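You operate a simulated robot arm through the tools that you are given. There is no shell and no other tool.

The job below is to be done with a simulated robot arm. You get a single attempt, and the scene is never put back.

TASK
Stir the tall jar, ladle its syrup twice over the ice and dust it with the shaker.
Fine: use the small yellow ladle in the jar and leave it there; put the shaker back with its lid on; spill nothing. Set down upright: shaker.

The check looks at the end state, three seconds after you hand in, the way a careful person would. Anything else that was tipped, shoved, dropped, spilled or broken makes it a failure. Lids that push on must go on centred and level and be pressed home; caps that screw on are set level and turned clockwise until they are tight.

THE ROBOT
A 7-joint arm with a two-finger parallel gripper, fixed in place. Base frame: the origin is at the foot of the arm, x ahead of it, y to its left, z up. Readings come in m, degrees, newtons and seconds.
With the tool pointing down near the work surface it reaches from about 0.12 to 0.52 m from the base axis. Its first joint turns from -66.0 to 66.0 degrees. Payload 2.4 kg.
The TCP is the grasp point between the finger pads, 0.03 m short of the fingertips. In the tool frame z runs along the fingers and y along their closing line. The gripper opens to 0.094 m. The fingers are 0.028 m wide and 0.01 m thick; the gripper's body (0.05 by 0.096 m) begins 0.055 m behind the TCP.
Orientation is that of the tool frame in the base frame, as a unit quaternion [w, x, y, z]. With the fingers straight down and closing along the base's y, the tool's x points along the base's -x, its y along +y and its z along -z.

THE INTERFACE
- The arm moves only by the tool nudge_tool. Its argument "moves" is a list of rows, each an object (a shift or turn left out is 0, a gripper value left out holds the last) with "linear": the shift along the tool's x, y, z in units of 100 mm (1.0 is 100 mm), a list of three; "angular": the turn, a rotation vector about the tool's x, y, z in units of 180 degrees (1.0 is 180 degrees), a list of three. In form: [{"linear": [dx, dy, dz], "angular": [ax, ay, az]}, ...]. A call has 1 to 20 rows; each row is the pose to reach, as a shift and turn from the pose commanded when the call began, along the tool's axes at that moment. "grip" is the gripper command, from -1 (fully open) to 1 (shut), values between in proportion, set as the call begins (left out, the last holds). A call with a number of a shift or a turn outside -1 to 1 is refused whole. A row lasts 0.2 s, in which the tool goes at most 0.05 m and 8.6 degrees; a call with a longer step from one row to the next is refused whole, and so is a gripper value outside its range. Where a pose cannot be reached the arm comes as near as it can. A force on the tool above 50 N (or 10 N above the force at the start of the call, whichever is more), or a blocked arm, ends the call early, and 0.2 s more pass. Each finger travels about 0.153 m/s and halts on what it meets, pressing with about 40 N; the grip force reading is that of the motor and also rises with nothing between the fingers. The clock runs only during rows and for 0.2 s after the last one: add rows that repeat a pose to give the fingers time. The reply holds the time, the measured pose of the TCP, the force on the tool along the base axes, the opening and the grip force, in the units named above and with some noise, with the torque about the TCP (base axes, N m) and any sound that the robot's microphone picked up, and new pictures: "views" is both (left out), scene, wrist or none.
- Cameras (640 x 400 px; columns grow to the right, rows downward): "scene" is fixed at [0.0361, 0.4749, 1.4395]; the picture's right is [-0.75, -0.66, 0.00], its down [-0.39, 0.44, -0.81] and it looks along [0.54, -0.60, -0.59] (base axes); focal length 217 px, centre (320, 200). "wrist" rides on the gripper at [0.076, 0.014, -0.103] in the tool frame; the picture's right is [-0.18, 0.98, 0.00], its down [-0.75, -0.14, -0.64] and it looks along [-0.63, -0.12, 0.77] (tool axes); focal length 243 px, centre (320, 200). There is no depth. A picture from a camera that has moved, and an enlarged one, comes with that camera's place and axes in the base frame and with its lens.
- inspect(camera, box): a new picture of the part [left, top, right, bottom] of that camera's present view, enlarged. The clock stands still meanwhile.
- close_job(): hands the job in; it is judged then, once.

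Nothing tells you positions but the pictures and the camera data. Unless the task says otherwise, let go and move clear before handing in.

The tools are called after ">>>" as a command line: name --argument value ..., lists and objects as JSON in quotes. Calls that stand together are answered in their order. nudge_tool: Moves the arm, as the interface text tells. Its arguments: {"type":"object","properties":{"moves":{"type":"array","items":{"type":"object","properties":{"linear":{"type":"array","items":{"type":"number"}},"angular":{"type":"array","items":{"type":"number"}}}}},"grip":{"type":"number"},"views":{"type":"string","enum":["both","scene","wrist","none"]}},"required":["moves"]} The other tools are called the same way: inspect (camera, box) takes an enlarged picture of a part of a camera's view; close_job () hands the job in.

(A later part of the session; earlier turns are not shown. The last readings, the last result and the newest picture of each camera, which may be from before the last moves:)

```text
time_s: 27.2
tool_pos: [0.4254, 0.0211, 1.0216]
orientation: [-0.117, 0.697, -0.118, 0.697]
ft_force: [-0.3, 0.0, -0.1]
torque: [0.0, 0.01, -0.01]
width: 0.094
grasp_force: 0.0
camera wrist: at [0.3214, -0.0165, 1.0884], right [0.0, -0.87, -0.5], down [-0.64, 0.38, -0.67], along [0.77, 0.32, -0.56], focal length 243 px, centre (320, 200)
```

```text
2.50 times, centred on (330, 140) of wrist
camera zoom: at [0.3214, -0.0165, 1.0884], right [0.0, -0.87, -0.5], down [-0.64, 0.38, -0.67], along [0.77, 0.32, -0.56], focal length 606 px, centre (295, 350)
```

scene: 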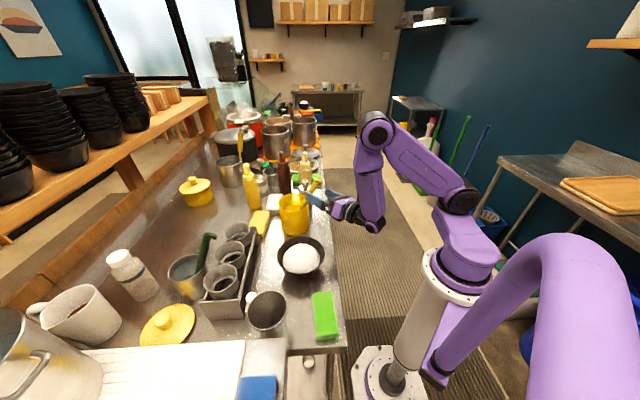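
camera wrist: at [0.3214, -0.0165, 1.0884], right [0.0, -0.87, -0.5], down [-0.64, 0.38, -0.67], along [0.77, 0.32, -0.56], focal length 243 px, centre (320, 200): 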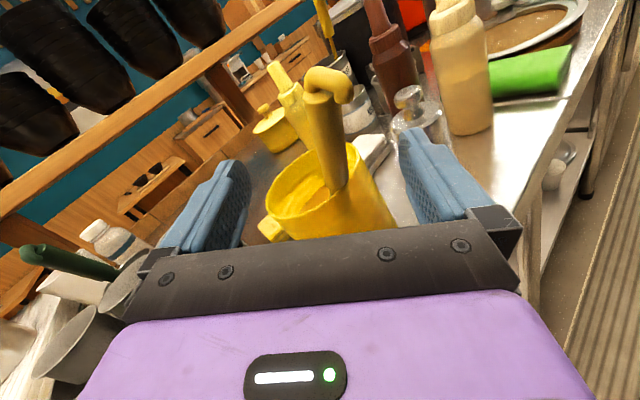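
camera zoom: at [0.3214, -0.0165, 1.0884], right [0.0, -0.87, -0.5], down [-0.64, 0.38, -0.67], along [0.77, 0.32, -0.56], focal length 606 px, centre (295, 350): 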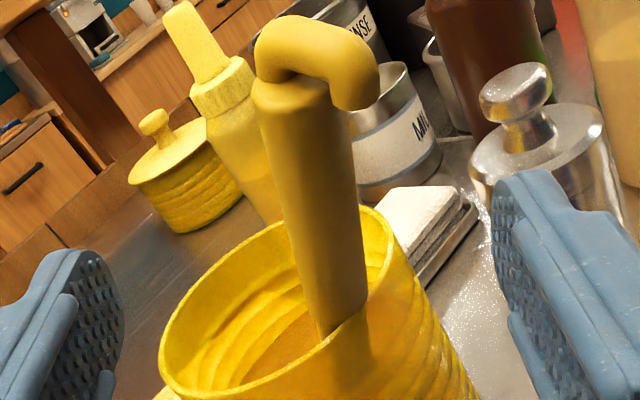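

The handle sits centred between the fingers as predicted. I'll advance slowly around it with fingers still open.

>>> nudge_tool --moves '[{"linear": [-0.02, 0.01, 0.12]}, {"linear": [-0.04, 0.02, 0.26]}, {"linear": [-0.07, 0.03, 0.42]}, {"linear": [-0.09, 0.04, 0.54]}, {"linear": [-0.096, 0.044, 0.64]}, {"linear": [-0.096, 0.044, 0.64]}]' --views "both"

```text
time_s: 28.6
tool_pos: [0.4887, 0.0209, 1.0099]
orientation: [-0.117, 0.697, -0.117, 0.697]
ft_force: [-0.6, 0.0, 0.1]
torque: [0.02, -0.01, 0.01]
width: 0.0937
grasp_force: 0.0
camera wrist: at [0.3859, -0.0176, 1.0774], right [0.0, -0.87, -0.5], down [-0.64, 0.38, -0.67], along [0.77, 0.32, -0.56], focal length 243 px, centre (320, 200)
```

scene: 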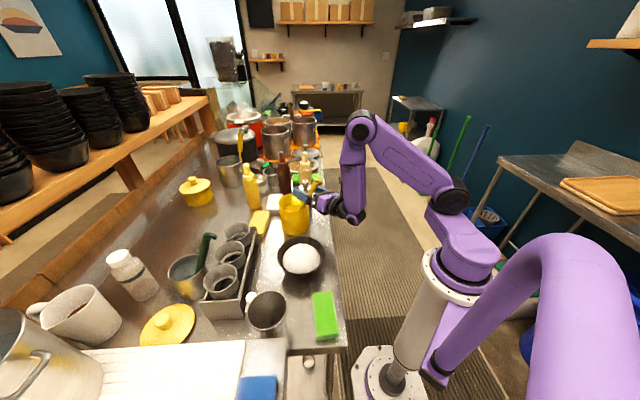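
wrist: 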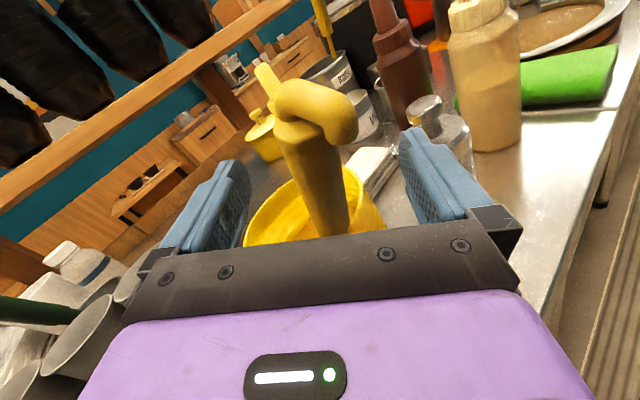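

>>> inspect --camera "wrist" --box '[220, 60, 440, 240]'

>>> inspect --camera "scene" --box '[270, 160, 370, 240]'

```text
2.22 times, centred on (330, 150) of wrist
camera zoom: at [0.3859, -0.0176, 1.0774], right [0.0, -0.87, -0.5], down [-0.64, 0.38, -0.67], along [0.77, 0.32, -0.56], focal length 539 px, centre (298, 311)
```

zoom: 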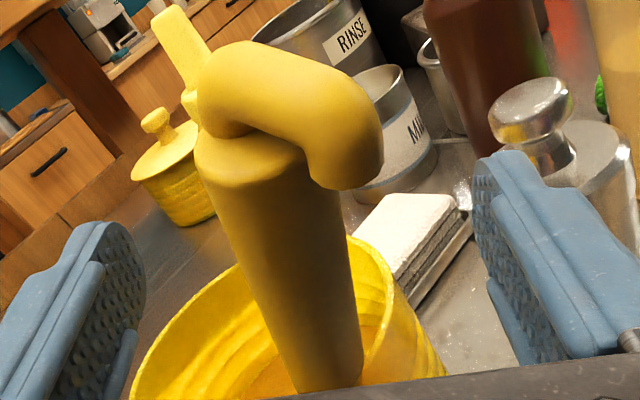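

```text
5.00 times, centred on (320, 200) of scene
camera zoom: at [0.0361, 0.4749, 1.4395], right [-0.75, -0.66, 0.0], down [-0.39, 0.44, -0.81], along [0.54, -0.6, -0.59], focal length 1084 px, centre (320, 200)
```

zoom: 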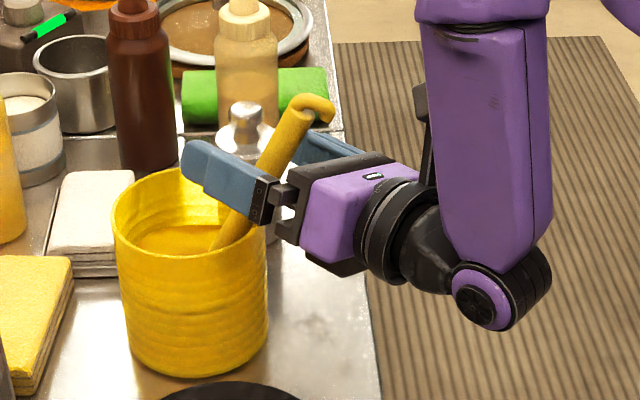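

The handle is between the pads within about 2 mm. Closing the gripper on it now.

>>> nudge_tool --moves '[{"linear": [0, 0, 0]}, {"linear": [0, 0, 0]}, {"linear": [0, 0, 0]}, {"linear": [0, 0, 0]}]' --grip 1 --views "both"

```text
time_s: 29.6
tool_pos: [0.4901, 0.0201, 1.0094]
orientation: [-0.116, 0.697, -0.117, 0.697]
ft_force: [-0.8, -1.0, 0.4]
torque: [-0.09, 0.05, -0.04]
width: 0.0339
grasp_force: 39.7
camera wrist: at [0.3857, -0.0178, 1.0775], right [0.0, -0.87, -0.5], down [-0.64, 0.38, -0.67], along [0.77, 0.32, -0.56], focal length 243 px, centre (320, 200)
```

scene: 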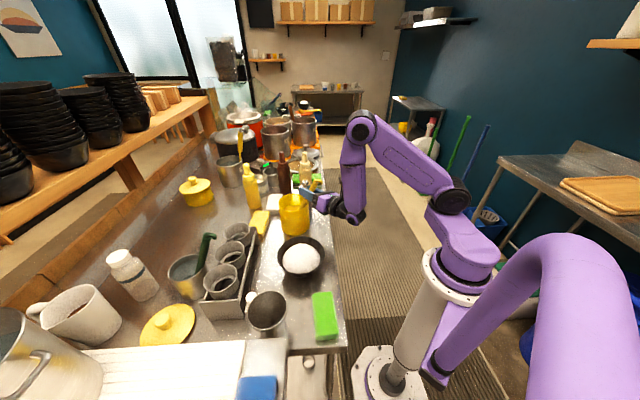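
wrist: 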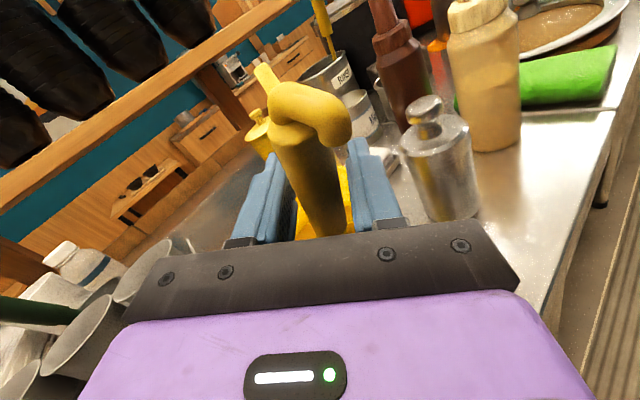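

Grip force is 40 N at a 34 mm opening, so something is held. I'll look closely to make sure it is the handle squarely between the pads.

>>> inspect --camera "wrist" --box '[220, 60, 440, 240]'

>>> inspect --camera "scene" --box '[270, 160, 370, 240]'

```text
2.22 times, centred on (330, 150) of wrist
camera zoom: at [0.3857, -0.0178, 1.0775], right [0.0, -0.87, -0.5], down [-0.64, 0.38, -0.67], along [0.77, 0.32, -0.56], focal length 539 px, centre (298, 311)
```

zoom: 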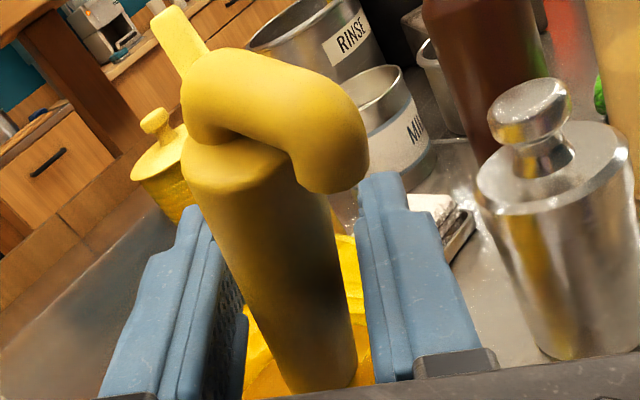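

```text
5.00 times, centred on (320, 200) of scene
camera zoom: at [0.0361, 0.4749, 1.4395], right [-0.75, -0.66, 0.0], down [-0.39, 0.44, -0.81], along [0.54, -0.6, -0.59], focal length 1084 px, centre (320, 200)
```

zoom: 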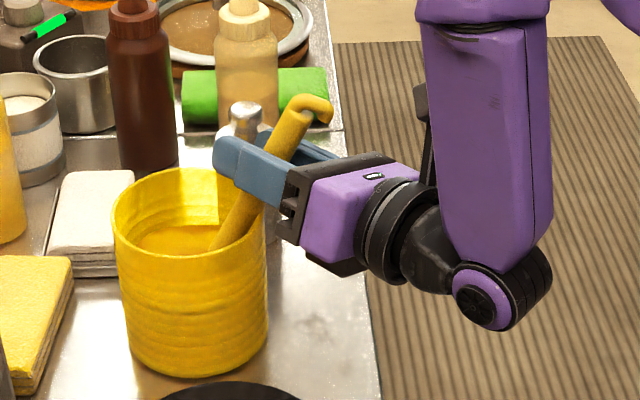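

The handle is held between both pads, unchanged in pose. I'll lift it slightly, about a centimetre and a little away from the rim, and check the forces.

>>> nudge_tool --moves '[{"linear": [0.03, -0.02, 0.01]}, {"linear": [0.06, -0.04, 0.02]}, {"linear": [0.085, -0.061, 0.03]}]' --views "both"

>>> inspect --camera "scene" --box '[270, 160, 370, 240]'

```text
time_s: 30.4
tool_pos: [0.4922, 0.0236, 1.0202]
orientation: [-0.116, 0.697, -0.118, 0.697]
ft_force: [-2.3, -1.4, -2.4]
torque: [-0.43, 0.27, -0.06]
width: 0.0341
grasp_force: 39.7
camera wrist: at [0.3889, -0.0147, 1.0877], right [0.0, -0.87, -0.49], down [-0.64, 0.38, -0.67], along [0.77, 0.32, -0.56], focal length 243 px, centre (320, 200)
```

scene: 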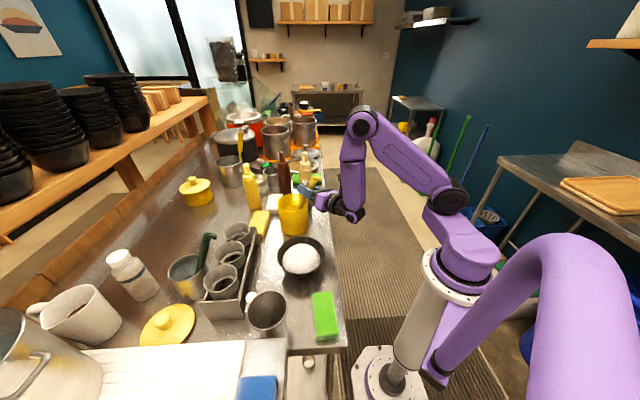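
wrist: 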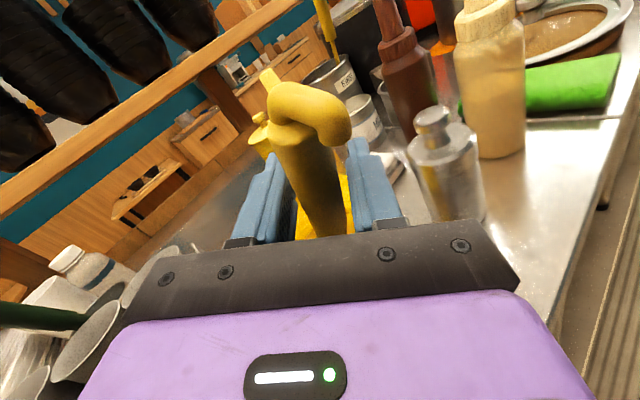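

```text
5.00 times, centred on (320, 200) of scene
camera zoom: at [0.0361, 0.4749, 1.4395], right [-0.75, -0.66, 0.0], down [-0.39, 0.44, -0.81], along [0.54, -0.6, -0.59], focal length 1084 px, centre (320, 200)
```

zoom: 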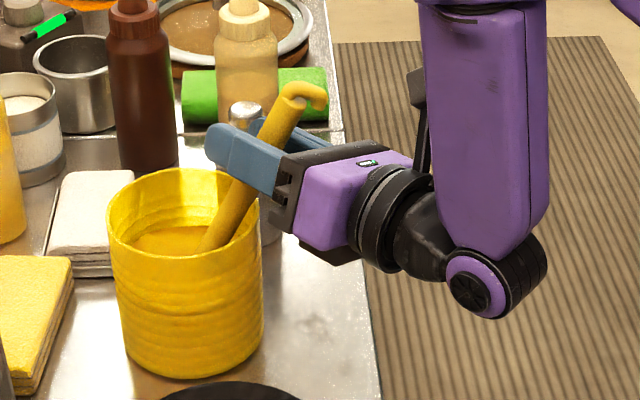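

The lift dragged the jar a few millimetres because the ladle's bowl bears on the far wall. I'll relieve that by rotating the ladle toward upright about its lower end, bringing the bowl back toward the jar's middle.

>>> nudge_tool --moves '[{"linear": [0.02, -0.007, -0.01], "angular": [-0.0015, -0.0043, -0.0049]}, {"linear": [0.04, -0.014, -0.02], "angular": [-0.003, -0.0086, -0.0098]}, {"linear": [0.061, -0.021, -0.03], "angular": [-0.0044, -0.0128, -0.0147]}]' --views "scene"

>>> inspect --camera "scene" --box '[270, 160, 370, 240]'

```text
time_s: 31.2
tool_pos: [0.4893, 0.0234, 1.0253]
orientation: [-0.098, 0.714, -0.104, 0.685]
ft_force: [1.2, -0.2, -1.2]
torque: [-0.02, 0.02, -0.01]
width: 0.034
grasp_force: 39.7
```

scene: 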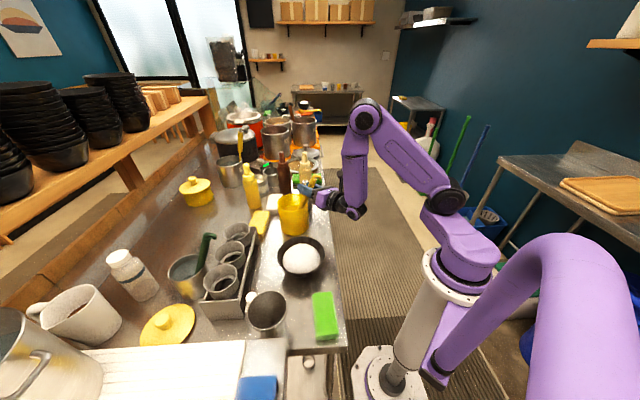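

```text
5.00 times, centred on (320, 200) of scene
camera zoom: at [0.0361, 0.4749, 1.4395], right [-0.75, -0.66, 0.0], down [-0.39, 0.44, -0.81], along [0.54, -0.6, -0.59], focal length 1084 px, centre (320, 200)
```

zoom: 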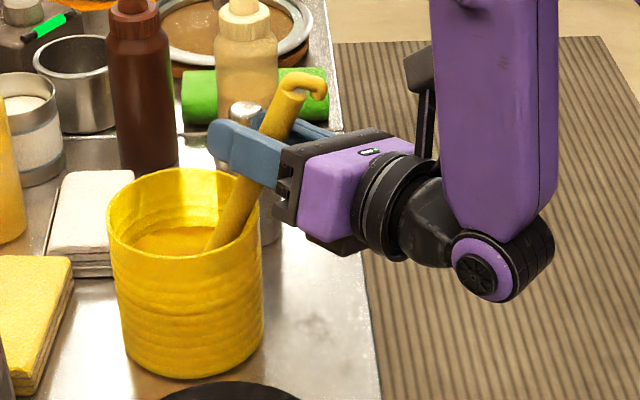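

Forces are back to near zero, so the ladle is free of the wall. I'll continue uprighting it halfway, about its lower end, then check.

>>> nudge_tool --moves '[{"linear": [0.019, -0.066, 0.047], "angular": [-0.0034, -0.0098, -0.0113]}, {"linear": [0.0376, -0.131, 0.095], "angular": [-0.00675, -0.0195, -0.0225]}, {"linear": [0.049, -0.196, 0.144], "angular": [-0.0101, -0.0293, -0.0338]}, {"linear": [0.0598, -0.261, 0.194], "angular": [-0.0135, -0.03905, -0.04505]}]' --views "scene"

>>> inspect --camera "scene" --box '[270, 160, 370, 240]'

```text
time_s: 32.2
tool_pos: [0.5106, 0.0472, 1.0383]
orientation: [-0.04, 0.763, -0.061, 0.642]
ft_force: [-0.4, 0.5, -1.7]
torque: [-0.05, -0.01, -0.01]
width: 0.0339
grasp_force: 40.1
```

scene: 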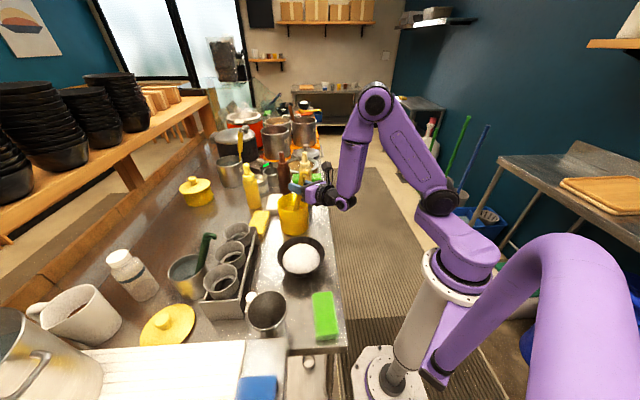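

```text
5.00 times, centred on (320, 200) of scene
camera zoom: at [0.0361, 0.4749, 1.4395], right [-0.75, -0.66, 0.0], down [-0.39, 0.44, -0.81], along [0.54, -0.6, -0.59], focal length 1084 px, centre (320, 200)
```

zoom: 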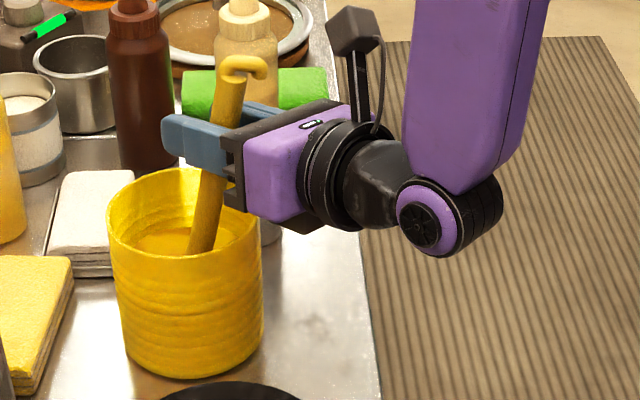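

All calm; the jar stayed put. I'll complete the uprighting so the handle is vertical over the jar's centre.

>>> nudge_tool --moves '[{"linear": [0.016, -0.065, 0.047], "angular": [-0.0034, -0.0098, -0.0113]}, {"linear": [0.033, -0.129, 0.095], "angular": [-0.00675, -0.0195, -0.0225]}, {"linear": [0.042, -0.192, 0.143], "angular": [-0.0101, -0.0293, -0.0338]}, {"linear": [0.05, -0.255, 0.191], "angular": [-0.0135, -0.03905, -0.04505]}]' --views "both"

>>> inspect --camera "scene" --box '[270, 160, 370, 240]'

>>> inspect --camera "wrist" --box '[220, 60, 440, 240]'

```text
time_s: 33.2
tool_pos: [0.5298, 0.0715, 1.043]
orientation: [0.018, 0.804, -0.018, 0.594]
ft_force: [-0.5, 0.3, -0.2]
torque: [0.02, 0.05, -0.02]
width: 0.0336
grasp_force: 40.0
camera wrist: at [0.4529, 0.0613, 1.147], right [-0.1, -0.98, -0.17], down [-0.83, 0.18, -0.53], along [0.55, 0.08, -0.83], focal length 243 px, centre (320, 200)
```

scene: 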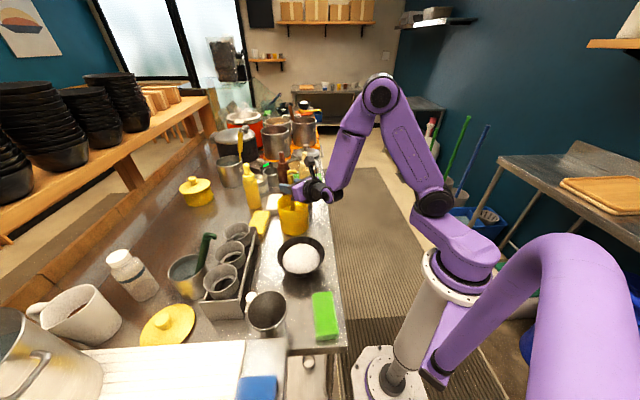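
wrist: 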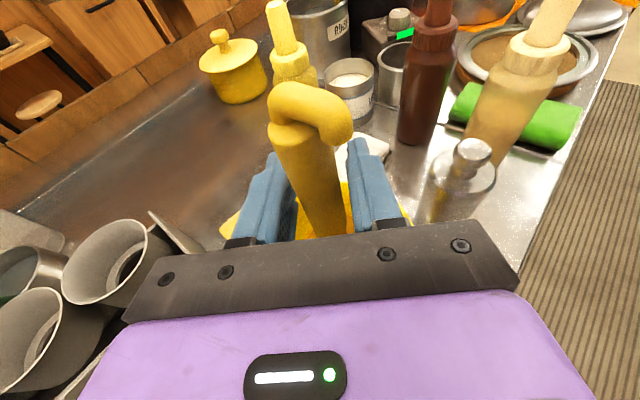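

```text
5.00 times, centred on (320, 200) of scene
camera zoom: at [0.0361, 0.4749, 1.4395], right [-0.75, -0.66, 0.0], down [-0.39, 0.44, -0.81], along [0.54, -0.6, -0.59], focal length 1084 px, centre (320, 200)
```

zoom: 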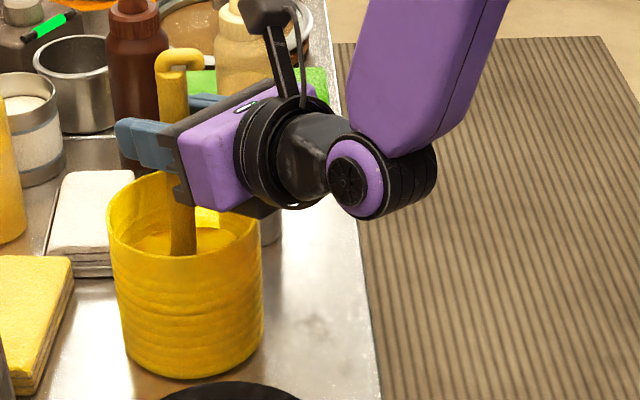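

```text
2.22 times, centred on (330, 150) of wrist
camera zoom: at [0.4529, 0.0613, 1.147], right [-0.1, -0.98, -0.17], down [-0.83, 0.18, -0.53], along [0.55, 0.08, -0.83], focal length 539 px, centre (298, 311)
```

zoom: 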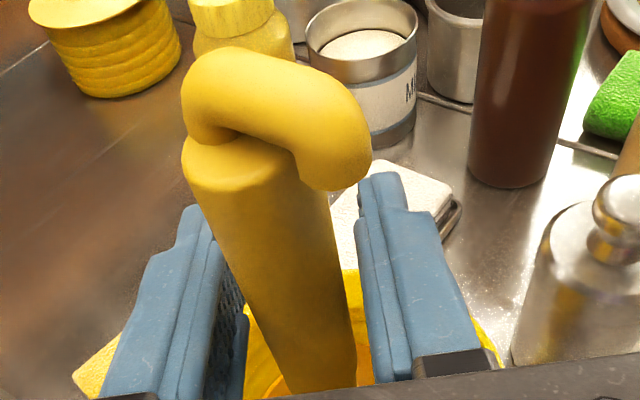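

The ladle hangs vertically in the middle of the jar with no load. Before stirring I'll probe gently ±12 mm in each direction to know how much room the bowl has.

>>> nudge_tool --moves '[{"linear": [0.0176, -0.003, 0.0573]}, {"linear": [0.0352, -0.006, 0.1145]}, {"linear": [0.0352, -0.006, 0.1145]}]' --views "none"

>>> nudge_tool --moves '[{"linear": [-0.0176, 0.003, -0.0573]}, {"linear": [-0.0352, 0.006, -0.1145]}, {"linear": [-0.0528, 0.009, -0.1718]}, {"linear": [-0.0704, 0.012, -0.229]}, {"linear": [-0.0704, 0.012, -0.229]}]' --views "none"

>>> nudge_tool --moves '[{"linear": [0.0176, -0.003, 0.0573]}, {"linear": [0.0352, -0.006, 0.1145]}, {"linear": [0.0348, -0.066, 0.1115]}, {"linear": [0.0343, -0.126, 0.1085]}, {"linear": [0.0343, -0.126, 0.1085]}]' --views "none"

>>> nudge_tool --moves '[{"linear": [0.0005, 0.06, 0.003]}, {"linear": [0.001, 0.12, 0.006]}, {"linear": [0.0014, 0.18, 0.009]}, {"linear": [0.0018, 0.24, 0.012]}, {"linear": [0.0018, 0.24, 0.012]}]' --views "scene"

```text
time_s: 34.0
tool_pos: [0.5417, 0.0706, 1.0435]
orientation: [0.018, 0.804, -0.018, 0.594]
ft_force: [-2.3, -1.1, -1.7]
torque: [-0.22, 0.49, 0.04]
width: 0.0333
grasp_force: 40.0
```

```text
time_s: 35.2
tool_pos: [0.518, 0.0716, 1.0439]
orientation: [0.017, 0.804, -0.018, 0.595]
ft_force: [0.0, -0.6, -1.3]
torque: [0.0, 0.01, -0.02]
width: 0.0333
grasp_force: 39.8
```

```text
time_s: 36.4
tool_pos: [0.5294, 0.0827, 1.0424]
orientation: [0.019, 0.804, -0.019, 0.595]
ft_force: [-0.2, -3.0, -0.3]
torque: [-0.61, 0.04, -0.07]
width: 0.0333
grasp_force: 39.9
```

```text
time_s: 37.6
tool_pos: [0.5297, 0.0579, 1.0436]
orientation: [0.017, 0.804, -0.018, 0.595]
ft_force: [0.1, 0.3, -1.1]
torque: [0.0, 0.0, 0.01]
width: 0.0326
grasp_force: 40.3
```

scene: 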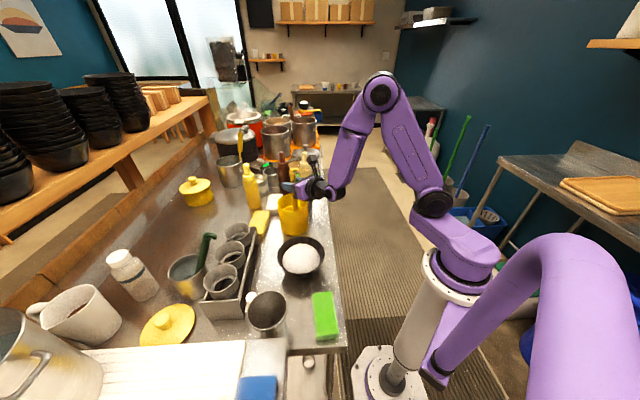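

Contact appears at +12 mm in x and y but none the other way, so the bowl's free range is centred a bit toward the robot. I'll check the jar hasn't shifted, then stir about (0.523, 0.062).

>>> inspect --camera "scene" --box '[270, 160, 370, 240]'

```text
5.00 times, centred on (320, 200) of scene
camera zoom: at [0.0361, 0.4749, 1.4395], right [-0.75, -0.66, 0.0], down [-0.39, 0.44, -0.81], along [0.54, -0.6, -0.59], focal length 1084 px, centre (320, 200)
```

zoom: 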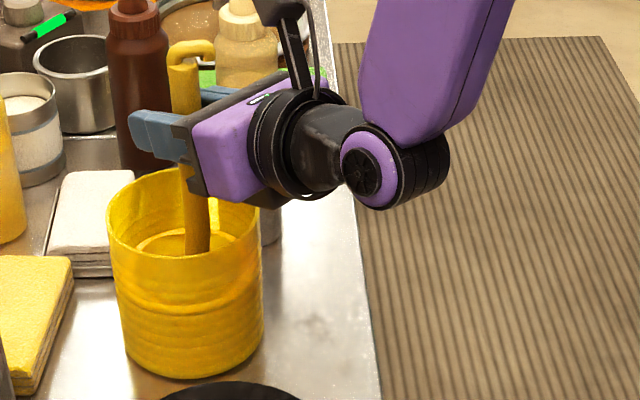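

The jar is steady. Now I stir: circles of about 10 mm radius with the ladle in the syrup, slightly lifted off the bottom, two turns per call.

>>> nudge_tool --moves '[{"linear": [0.0849, -0.0508, 0.0026]}, {"linear": [0.0789, -0.1085, -0.0186]}, {"linear": [0.0639, -0.1423, -0.0681]}, {"linear": [0.0458, -0.1392, -0.1271]}, {"linear": [0.0314, -0.1004, -0.173]}, {"linear": [0.0262, -0.0407, -0.1883]}, {"linear": [0.0323, 0.017, -0.1671]}, {"linear": [0.0472, 0.0507, -0.1175]}, {"linear": [0.0653, 0.0476, -0.0585]}, {"linear": [0.0798, 0.0089, -0.0127]}, {"linear": [0.0849, -0.0508, 0.0026]}, {"linear": [0.0789, -0.1085, -0.0186]}, {"linear": [0.0639, -0.1423, -0.0681]}, {"linear": [0.0458, -0.1392, -0.1271]}, {"linear": [0.0314, -0.1004, -0.173]}, {"linear": [0.0262, -0.0407, -0.1883]}, {"linear": [0.0323, 0.017, -0.1671]}, {"linear": [0.0472, 0.0507, -0.1175]}, {"linear": [0.0653, 0.0476, -0.0585]}, {"linear": [0, 0, 0]}]' --views "scene"

>>> inspect --camera "scene" --box '[270, 160, 370, 240]'

```text
time_s: 41.8
tool_pos: [0.5297, 0.0582, 1.0438]
orientation: [0.018, 0.804, -0.018, 0.594]
ft_force: [-0.3, 0.0, -1.1]
torque: [0.0, -0.02, 0.0]
width: 0.0324
grasp_force: 40.1
```

scene: 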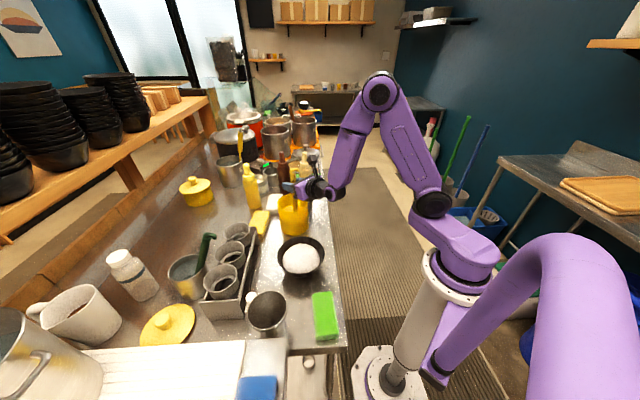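

```text
5.00 times, centred on (320, 200) of scene
camera zoom: at [0.0361, 0.4749, 1.4395], right [-0.75, -0.66, 0.0], down [-0.39, 0.44, -0.81], along [0.54, -0.6, -0.59], focal length 1084 px, centre (320, 200)
```

zoom: 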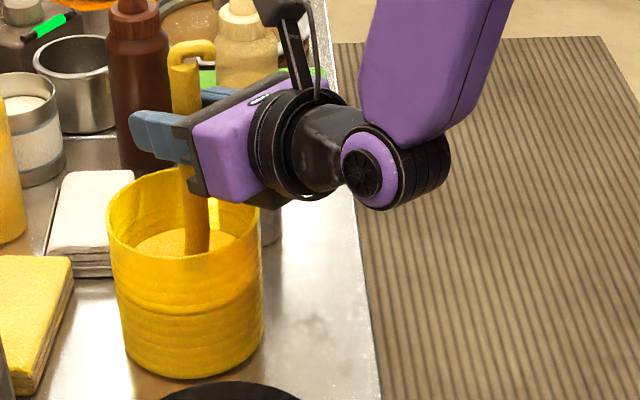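

The syrup's colour has already become lighter and more even, and the jar hasn't moved. I'll stir a few turns more.

>>> nudge_tool --moves '[{"linear": [0.0849, -0.0508, 0.0026]}, {"linear": [0.0789, -0.1085, -0.0186]}, {"linear": [0.0639, -0.1423, -0.0681]}, {"linear": [0.0458, -0.1392, -0.1271]}, {"linear": [0.0314, -0.1004, -0.173]}, {"linear": [0.0262, -0.0407, -0.1883]}, {"linear": [0.0323, 0.017, -0.1671]}, {"linear": [0.0472, 0.0507, -0.1175]}, {"linear": [0.0653, 0.0476, -0.0585]}, {"linear": [0.0798, 0.0089, -0.0127]}, {"linear": [0.0849, -0.0508, 0.0026]}, {"linear": [0.0789, -0.1085, -0.0186]}, {"linear": [0.0639, -0.1423, -0.0681]}, {"linear": [0.0458, -0.1392, -0.1271]}, {"linear": [0.0314, -0.1004, -0.173]}, {"linear": [0.0262, -0.0407, -0.1883]}, {"linear": [0.0323, 0.017, -0.1671]}, {"linear": [0.0472, 0.0507, -0.1175]}, {"linear": [0.0653, 0.0476, -0.0585]}, {"linear": [0, 0, 0]}]' --views "none"

>>> nudge_tool --moves '[{"linear": [0.0849, -0.0508, 0.0026]}, {"linear": [0.0789, -0.1085, -0.0186]}, {"linear": [0.0639, -0.1423, -0.0681]}, {"linear": [0.0458, -0.1392, -0.1271]}, {"linear": [0.0314, -0.1004, -0.173]}, {"linear": [0.0262, -0.0407, -0.1883]}, {"linear": [0.0323, 0.017, -0.1671]}, {"linear": [0.0472, 0.0507, -0.1175]}, {"linear": [0.0653, 0.0476, -0.0585]}, {"linear": [0.0798, 0.0089, -0.0127]}, {"linear": [0.0849, -0.0508, 0.0026]}, {"linear": [0.0789, -0.1085, -0.0186]}, {"linear": [0.0639, -0.1423, -0.0681]}, {"linear": [0.0458, -0.1392, -0.1271]}, {"linear": [0.0314, -0.1004, -0.173]}, {"linear": [0.0262, -0.0407, -0.1883]}, {"linear": [0.0323, 0.017, -0.1671]}, {"linear": [0.0472, 0.0507, -0.1175]}, {"linear": [0.0653, 0.0476, -0.0585]}, {"linear": [0, 0, 0]}]' --views "both"

>>> inspect --camera "scene" --box '[270, 160, 370, 240]'

```text
time_s: 46.0
tool_pos: [0.5297, 0.0589, 1.0436]
orientation: [0.017, 0.803, -0.018, 0.595]
ft_force: [0.4, -0.4, -1.8]
torque: [0.0, 0.04, 0.02]
width: 0.0318
grasp_force: 40.0
```

```text
time_s: 50.2
tool_pos: [0.53, 0.0581, 1.0432]
orientation: [0.018, 0.803, -0.019, 0.595]
ft_force: [-0.1, 0.5, -1.4]
torque: [-0.02, -0.03, -0.01]
width: 0.0234
grasp_force: 40.1
camera wrist: at [0.4528, 0.0489, 1.1473], right [-0.1, -0.98, -0.17], down [-0.83, 0.18, -0.53], along [0.55, 0.09, -0.83], focal length 243 px, centre (320, 200)
```

scene: 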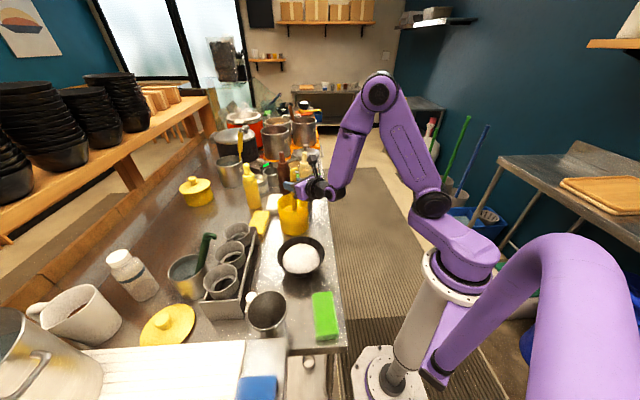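
wrist: 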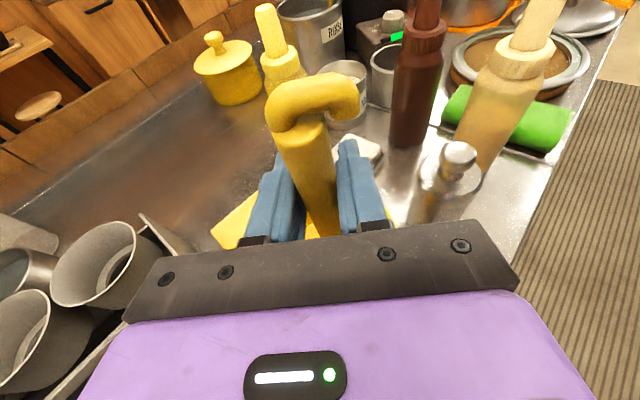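

```text
5.00 times, centred on (320, 200) of scene
camera zoom: at [0.0361, 0.4749, 1.4395], right [-0.75, -0.66, 0.0], down [-0.39, 0.44, -0.81], along [0.54, -0.6, -0.59], focal length 1084 px, centre (320, 200)
```

zoom: 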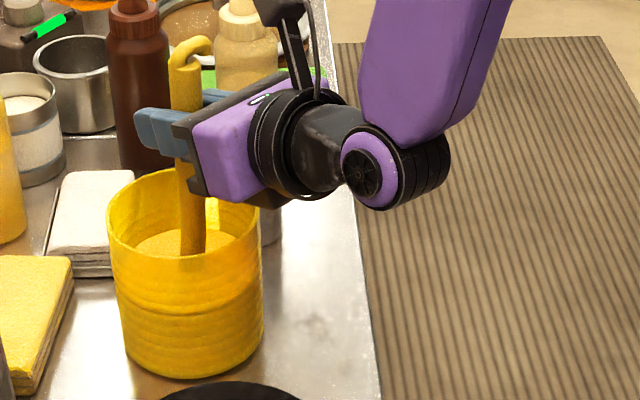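

The opening fell to 23 mm: the handle settled flat into the pads during stirring, so its tilt may have changed slightly. I'll check its direction.

>>> inspect --camera "wrist" --box '[220, 60, 440, 240]'

>>> inspect --camera "scene" --box '[282, 163, 332, 217]'

```text
2.22 times, centred on (330, 150) of wrist
camera zoom: at [0.4528, 0.0489, 1.1473], right [-0.1, -0.98, -0.17], down [-0.83, 0.18, -0.53], along [0.55, 0.09, -0.83], focal length 539 px, centre (298, 311)
```

zoom: 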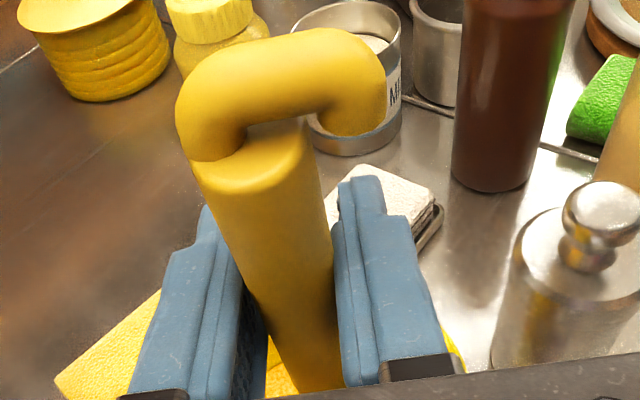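

```text
7.41 times, centred on (307, 190) of scene
camera zoom: at [0.0361, 0.4749, 1.4395], right [-0.75, -0.66, 0.0], down [-0.39, 0.44, -0.81], along [0.54, -0.6, -0.59], focal length 1606 px, centre (416, 274)
```

zoom: 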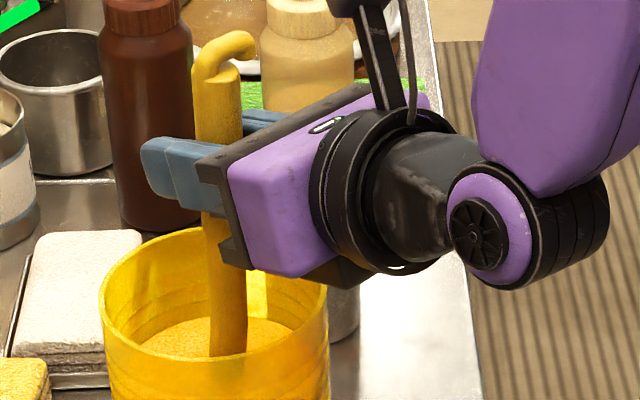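

The handle spun to sit flat in the pads and now leans only about 2°. I'll correct that and raise the ladle slowly straight up out of the syrup to see it and its fill.

>>> nudge_tool --moves '[{"linear": [-0.009, -0.018, -0.03], "angular": [0, -0.003, -0.0064]}, {"linear": [-0.018, -0.037, -0.059], "angular": [0, -0.006, -0.0128]}, {"linear": [0.03, -0.037, -0.074], "angular": [0, -0.006, -0.0128]}, {"linear": [0.125, -0.036, -0.103], "angular": [0, -0.006, -0.0128]}, {"linear": [0.22, -0.035, -0.132], "angular": [0, -0.006, -0.0128]}, {"linear": [0.316, -0.034, -0.162], "angular": [0, -0.006, -0.0128]}, {"linear": [0.412, -0.034, -0.191], "angular": [0, -0.006, -0.0128]}, {"linear": [0.507, -0.033, -0.22], "angular": [0, -0.006, -0.0128]}, {"linear": [0.603, -0.032, -0.25], "angular": [0, -0.006, -0.0128]}, {"linear": [0.698, -0.031, -0.279], "angular": [0, -0.006, -0.0128]}, {"linear": [0.794, -0.03, -0.308], "angular": [0, -0.006, -0.0128]}, {"linear": [0.89, -0.03, -0.338], "angular": [0, -0.006, -0.0128]}]' --views "both"

>>> inspect --camera "scene" --box '[270, 140, 370, 240]'

```text
time_s: 52.8
tool_pos: [0.5243, 0.0619, 1.1389]
orientation: [0.029, 0.81, -0.002, 0.586]
ft_force: [-0.3, 0.3, -1.3]
torque: [0.04, 0.03, -0.01]
width: 0.0235
grasp_force: 39.5
camera wrist: at [0.4493, 0.0562, 1.2446], right [-0.09, -0.99, -0.13], down [-0.84, 0.15, -0.52], along [0.54, 0.06, -0.84], focal length 243 px, centre (320, 200)
```

scene: 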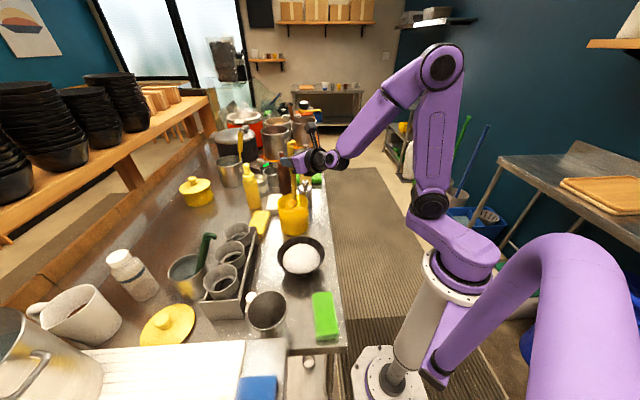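
wrist: 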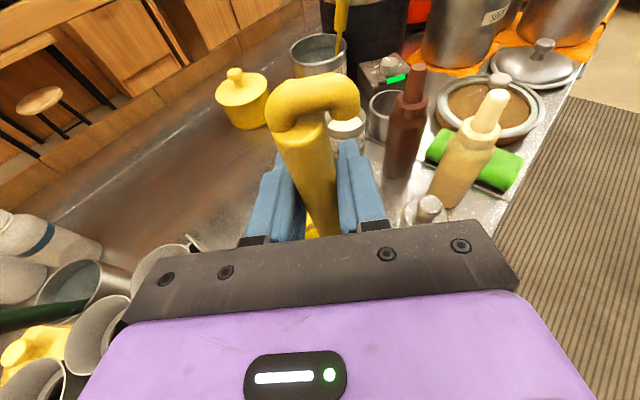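

```text
4.00 times, centred on (320, 190) of scene
camera zoom: at [0.0361, 0.4749, 1.4395], right [-0.75, -0.66, 0.0], down [-0.39, 0.44, -0.81], along [0.54, -0.6, -0.59], focal length 868 px, centre (320, 240)
```

zoom: 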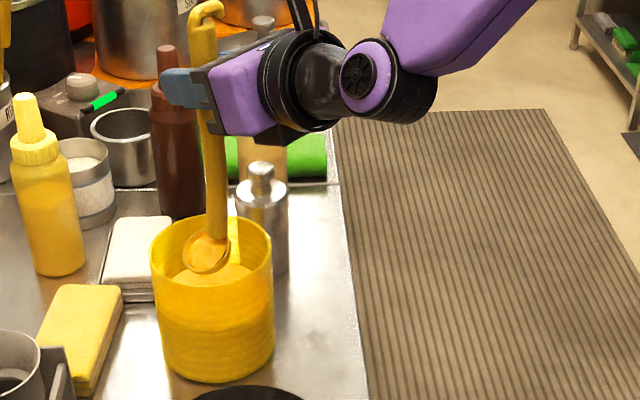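

The ladle bowl is emerging with syrup in it. I'll look closely at its shape and fill.

>>> inspect --camera "scene" --box '[300, 185, 344, 215]'

>>> inspect --camera "scene" --box '[284, 138, 344, 218]'

```text
13.33 times, centred on (322, 200) of scene
camera zoom: at [0.0361, 0.4749, 1.4395], right [-0.75, -0.66, 0.0], down [-0.39, 0.44, -0.81], along [0.54, -0.6, -0.59], focal length 2892 px, centre (293, 200)
```

zoom: 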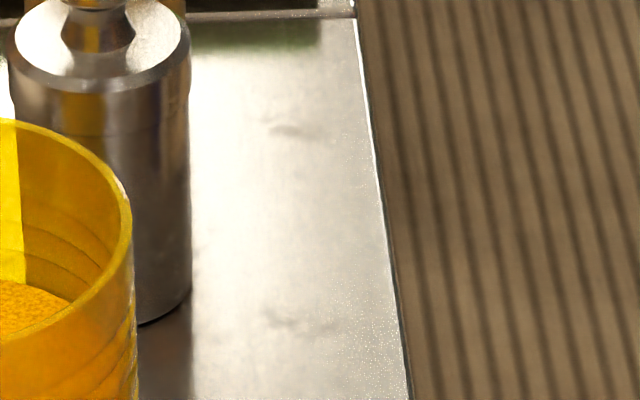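

```text
5.00 times, centred on (314, 178) of scene
camera zoom: at [0.0361, 0.4749, 1.4395], right [-0.75, -0.66, 0.0], down [-0.39, 0.44, -0.81], along [0.54, -0.6, -0.59], focal length 1084 px, centre (350, 310)
```

zoom: 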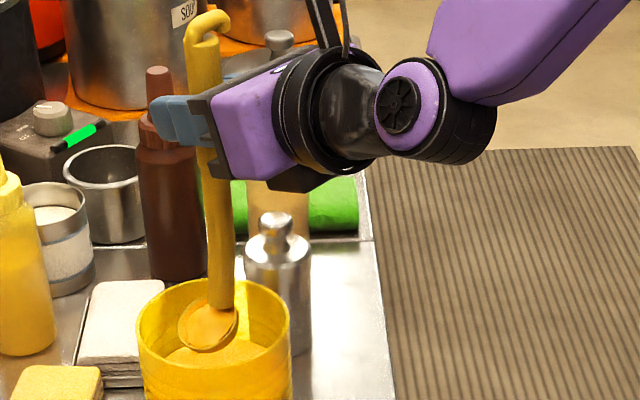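

>>> inspect --camera "scene" --box '[272, 186, 320, 216]'

```text
13.33 times, centred on (296, 201) of scene
camera zoom: at [0.0361, 0.4749, 1.4395], right [-0.75, -0.66, 0.0], down [-0.39, 0.44, -0.81], along [0.54, -0.6, -0.59], focal length 2892 px, centre (640, 187)
```

zoom: 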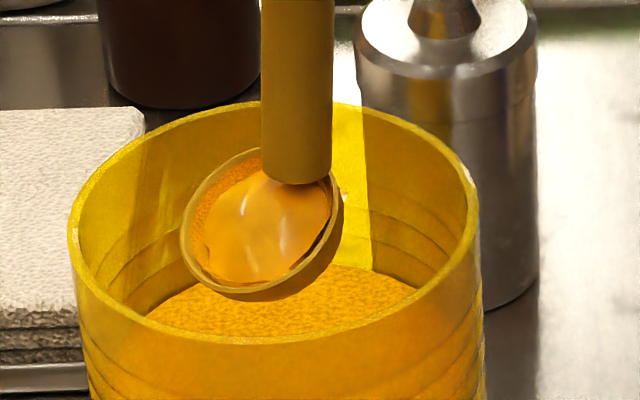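

The ladle is a small cup (about 43 mm) whose mouth is tilted some 25° away from the hook when the handle is vertical, so I should lean the handle about 20–25° toward the hook to hold a full, level scoop. I'll roll the hand that way while keeping the cup just inside the jar mouth.

>>> nudge_tool --moves '[{"linear": [-0.011, 0.061, 0.011], "angular": [0.0044, -0.0005, 0.0132]}, {"linear": [-0.023, 0.122, 0.022], "angular": [0.0087, -0.001, 0.0264]}, {"linear": [-0.04, 0.181, 0.035], "angular": [0.0131, -0.0016, 0.0396]}, {"linear": [-0.057, 0.24, 0.048], "angular": [0.0174, -0.0021, 0.0527]}, {"linear": [-0.08, 0.297, 0.063], "angular": [0.0218, -0.0026, 0.0659]}, {"linear": [-0.103, 0.354, 0.078], "angular": [0.0261, -0.0031, 0.0791]}, {"linear": [-0.132, 0.41, 0.094], "angular": [0.0305, -0.0036, 0.0923]}, {"linear": [-0.161, 0.465, 0.11], "angular": [0.0348, -0.0041, 0.1055]}]' --views "both"

>>> inspect --camera "scene" --box '[272, 186, 320, 216]'

```text
time_s: 54.6
tool_pos: [0.5271, 0.0152, 1.1215]
orientation: [-0.112, 0.802, -0.104, 0.578]
ft_force: [0.0, 0.0, -0.8]
torque: [-0.02, 0.01, 0.02]
width: 0.0236
grasp_force: 40.5
camera wrist: at [0.4527, -0.0271, 1.2187], right [-0.09, -0.88, -0.46], down [-0.84, 0.32, -0.44], along [0.54, 0.35, -0.77], focal length 243 px, centre (320, 200)
```

scene: 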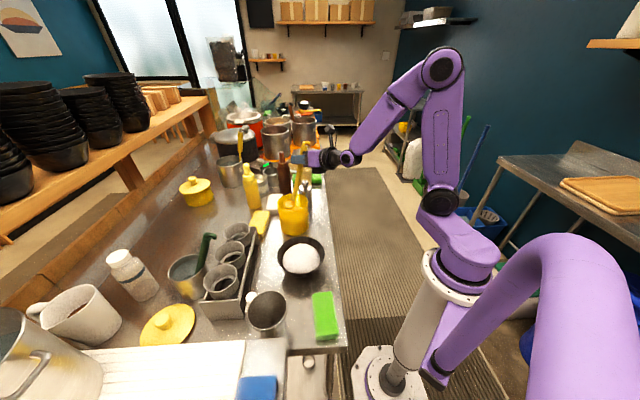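
wrist: 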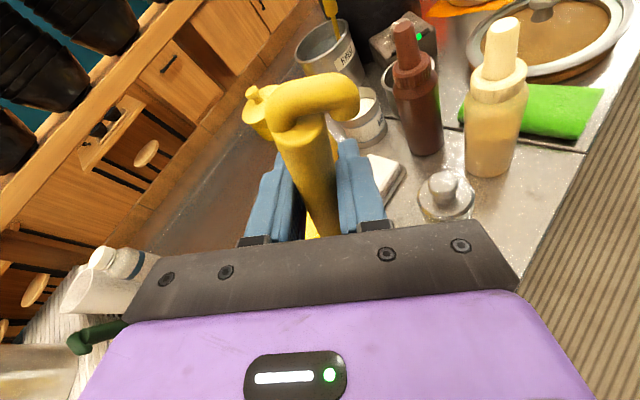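

```text
13.33 times, centred on (296, 201) of scene
camera zoom: at [0.0361, 0.4749, 1.4395], right [-0.75, -0.66, 0.0], down [-0.39, 0.44, -0.81], along [0.54, -0.6, -0.59], focal length 2892 px, centre (640, 187)
```

zoom: 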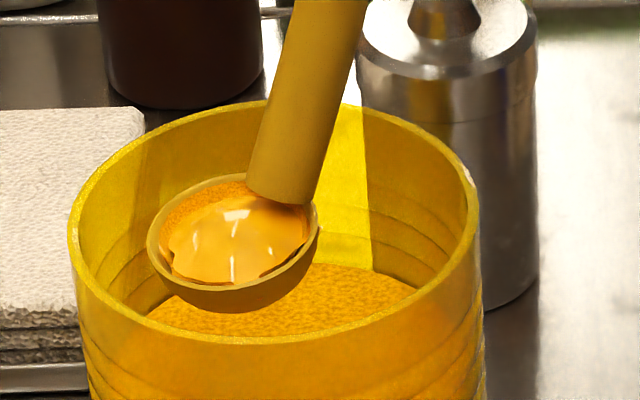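

The cup is nearly level now and centred a little to the left side of the jar, handle clear of the rim. I'll dip it straight down under the surface.

>>> nudge_tool --moves '[{"linear": [-0.09, 0.03, 0.031]}, {"linear": [-0.181, 0.06, 0.062]}, {"linear": [-0.271, 0.09, 0.092]}, {"linear": [-0.362, 0.12, 0.123]}, {"linear": [-0.452, 0.15, 0.154]}, {"linear": [-0.542, 0.18, 0.185]}, {"linear": [-0.633, 0.21, 0.216]}, {"linear": [-0.651, 0.216, 0.222]}, {"linear": [-0.651, 0.216, 0.222]}]' --views "scene"

>>> inspect --camera "scene" --box '[272, 186, 320, 216]'

```text
time_s: 56.6
tool_pos: [0.5281, 0.0146, 1.0502]
orientation: [-0.112, 0.802, -0.104, 0.577]
ft_force: [-0.6, 0.0, -0.7]
torque: [-0.06, 0.01, -0.01]
width: 0.0239
grasp_force: 40.5
```

scene: 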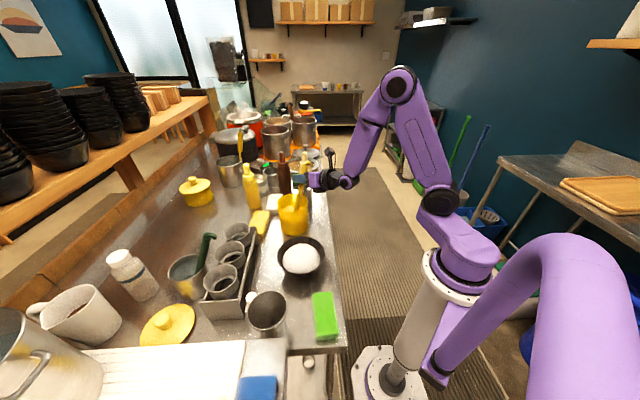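

```text
13.33 times, centred on (296, 201) of scene
camera zoom: at [0.0361, 0.4749, 1.4395], right [-0.75, -0.66, 0.0], down [-0.39, 0.44, -0.81], along [0.54, -0.6, -0.59], focal length 2892 px, centre (640, 187)
```

zoom: 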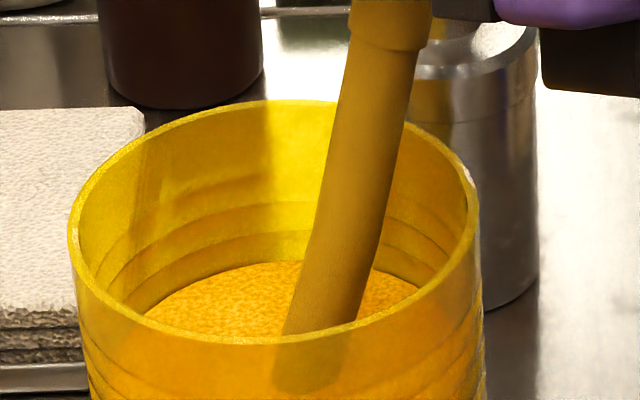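

The cup is fully under the surface with no contact force. I'll level it the last few degrees and lift it slowly straight out.

>>> nudge_tool --moves '[{"linear": [0.072, -0.024, -0.025]}, {"linear": [0.136, -0.045, -0.046]}, {"linear": [0.123, 0.026, -0.039], "angular": [0.0043, -0.0005, 0.0132]}, {"linear": [0.109, 0.096, -0.032], "angular": [0.0086, -0.001, 0.0264]}, {"linear": [0.199, 0.066, -0.063], "angular": [0.0086, -0.001, 0.0264]}, {"linear": [0.29, 0.036, -0.094], "angular": [0.0086, -0.001, 0.0264]}, {"linear": [0.38, 0.006, -0.124], "angular": [0.0086, -0.001, 0.0264]}, {"linear": [0.471, -0.024, -0.155], "angular": [0.0086, -0.001, 0.0264]}, {"linear": [0.561, -0.054, -0.186], "angular": [0.0086, -0.001, 0.0264]}, {"linear": [0.651, -0.084, -0.217], "angular": [0.0086, -0.001, 0.0264]}, {"linear": [0.742, -0.114, -0.248], "angular": [0.0086, -0.001, 0.0264]}, {"linear": [0.832, -0.144, -0.278], "angular": [0.0086, -0.001, 0.0264]}, {"linear": [0.923, -0.174, -0.309], "angular": [0.0086, -0.001, 0.0264]}, {"linear": [0.923, -0.174, -0.309], "angular": [0.0086, -0.001, 0.0264]}, {"linear": [0.923, -0.174, -0.309], "angular": [0.0086, -0.001, 0.0264]}, {"linear": [0.923, -0.174, -0.309], "angular": [0.0086, -0.001, 0.0264]}, {"linear": [0.923, -0.174, -0.309], "angular": [0.0086, -0.001, 0.0264]}]' --views "both"

>>> inspect --camera "scene" --box '[272, 180, 320, 210]'

```text
time_s: 60.2
tool_pos: [0.5274, 0.0033, 1.1486]
orientation: [-0.147, 0.796, -0.129, 0.573]
ft_force: [-0.8, 0.2, -0.6]
torque: [-0.04, -0.02, -0.03]
width: 0.0235
grasp_force: 39.8
camera wrist: at [0.4527, -0.047, 1.2409], right [-0.09, -0.84, -0.54], down [-0.84, 0.36, -0.41], along [0.54, 0.41, -0.74], focal length 243 px, centre (320, 200)
```

scene: 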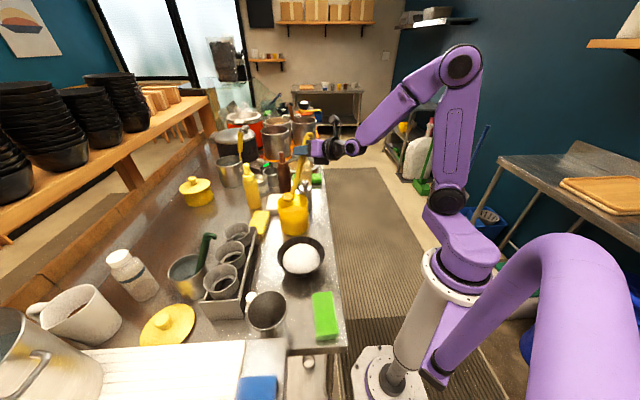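
wrist: 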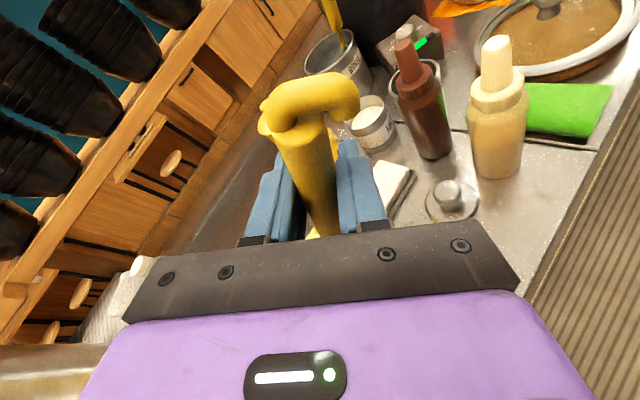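

```text
13.33 times, centred on (296, 195) of scene
camera zoom: at [0.0361, 0.4749, 1.4395], right [-0.75, -0.66, 0.0], down [-0.39, 0.44, -0.81], along [0.54, -0.6, -0.59], focal length 2892 px, centre (640, 267)
```

zoom: 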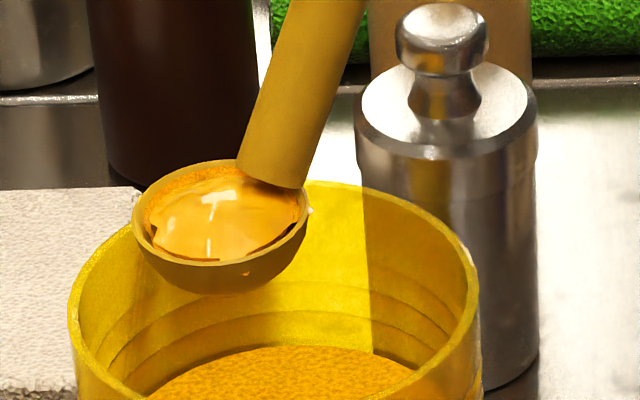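

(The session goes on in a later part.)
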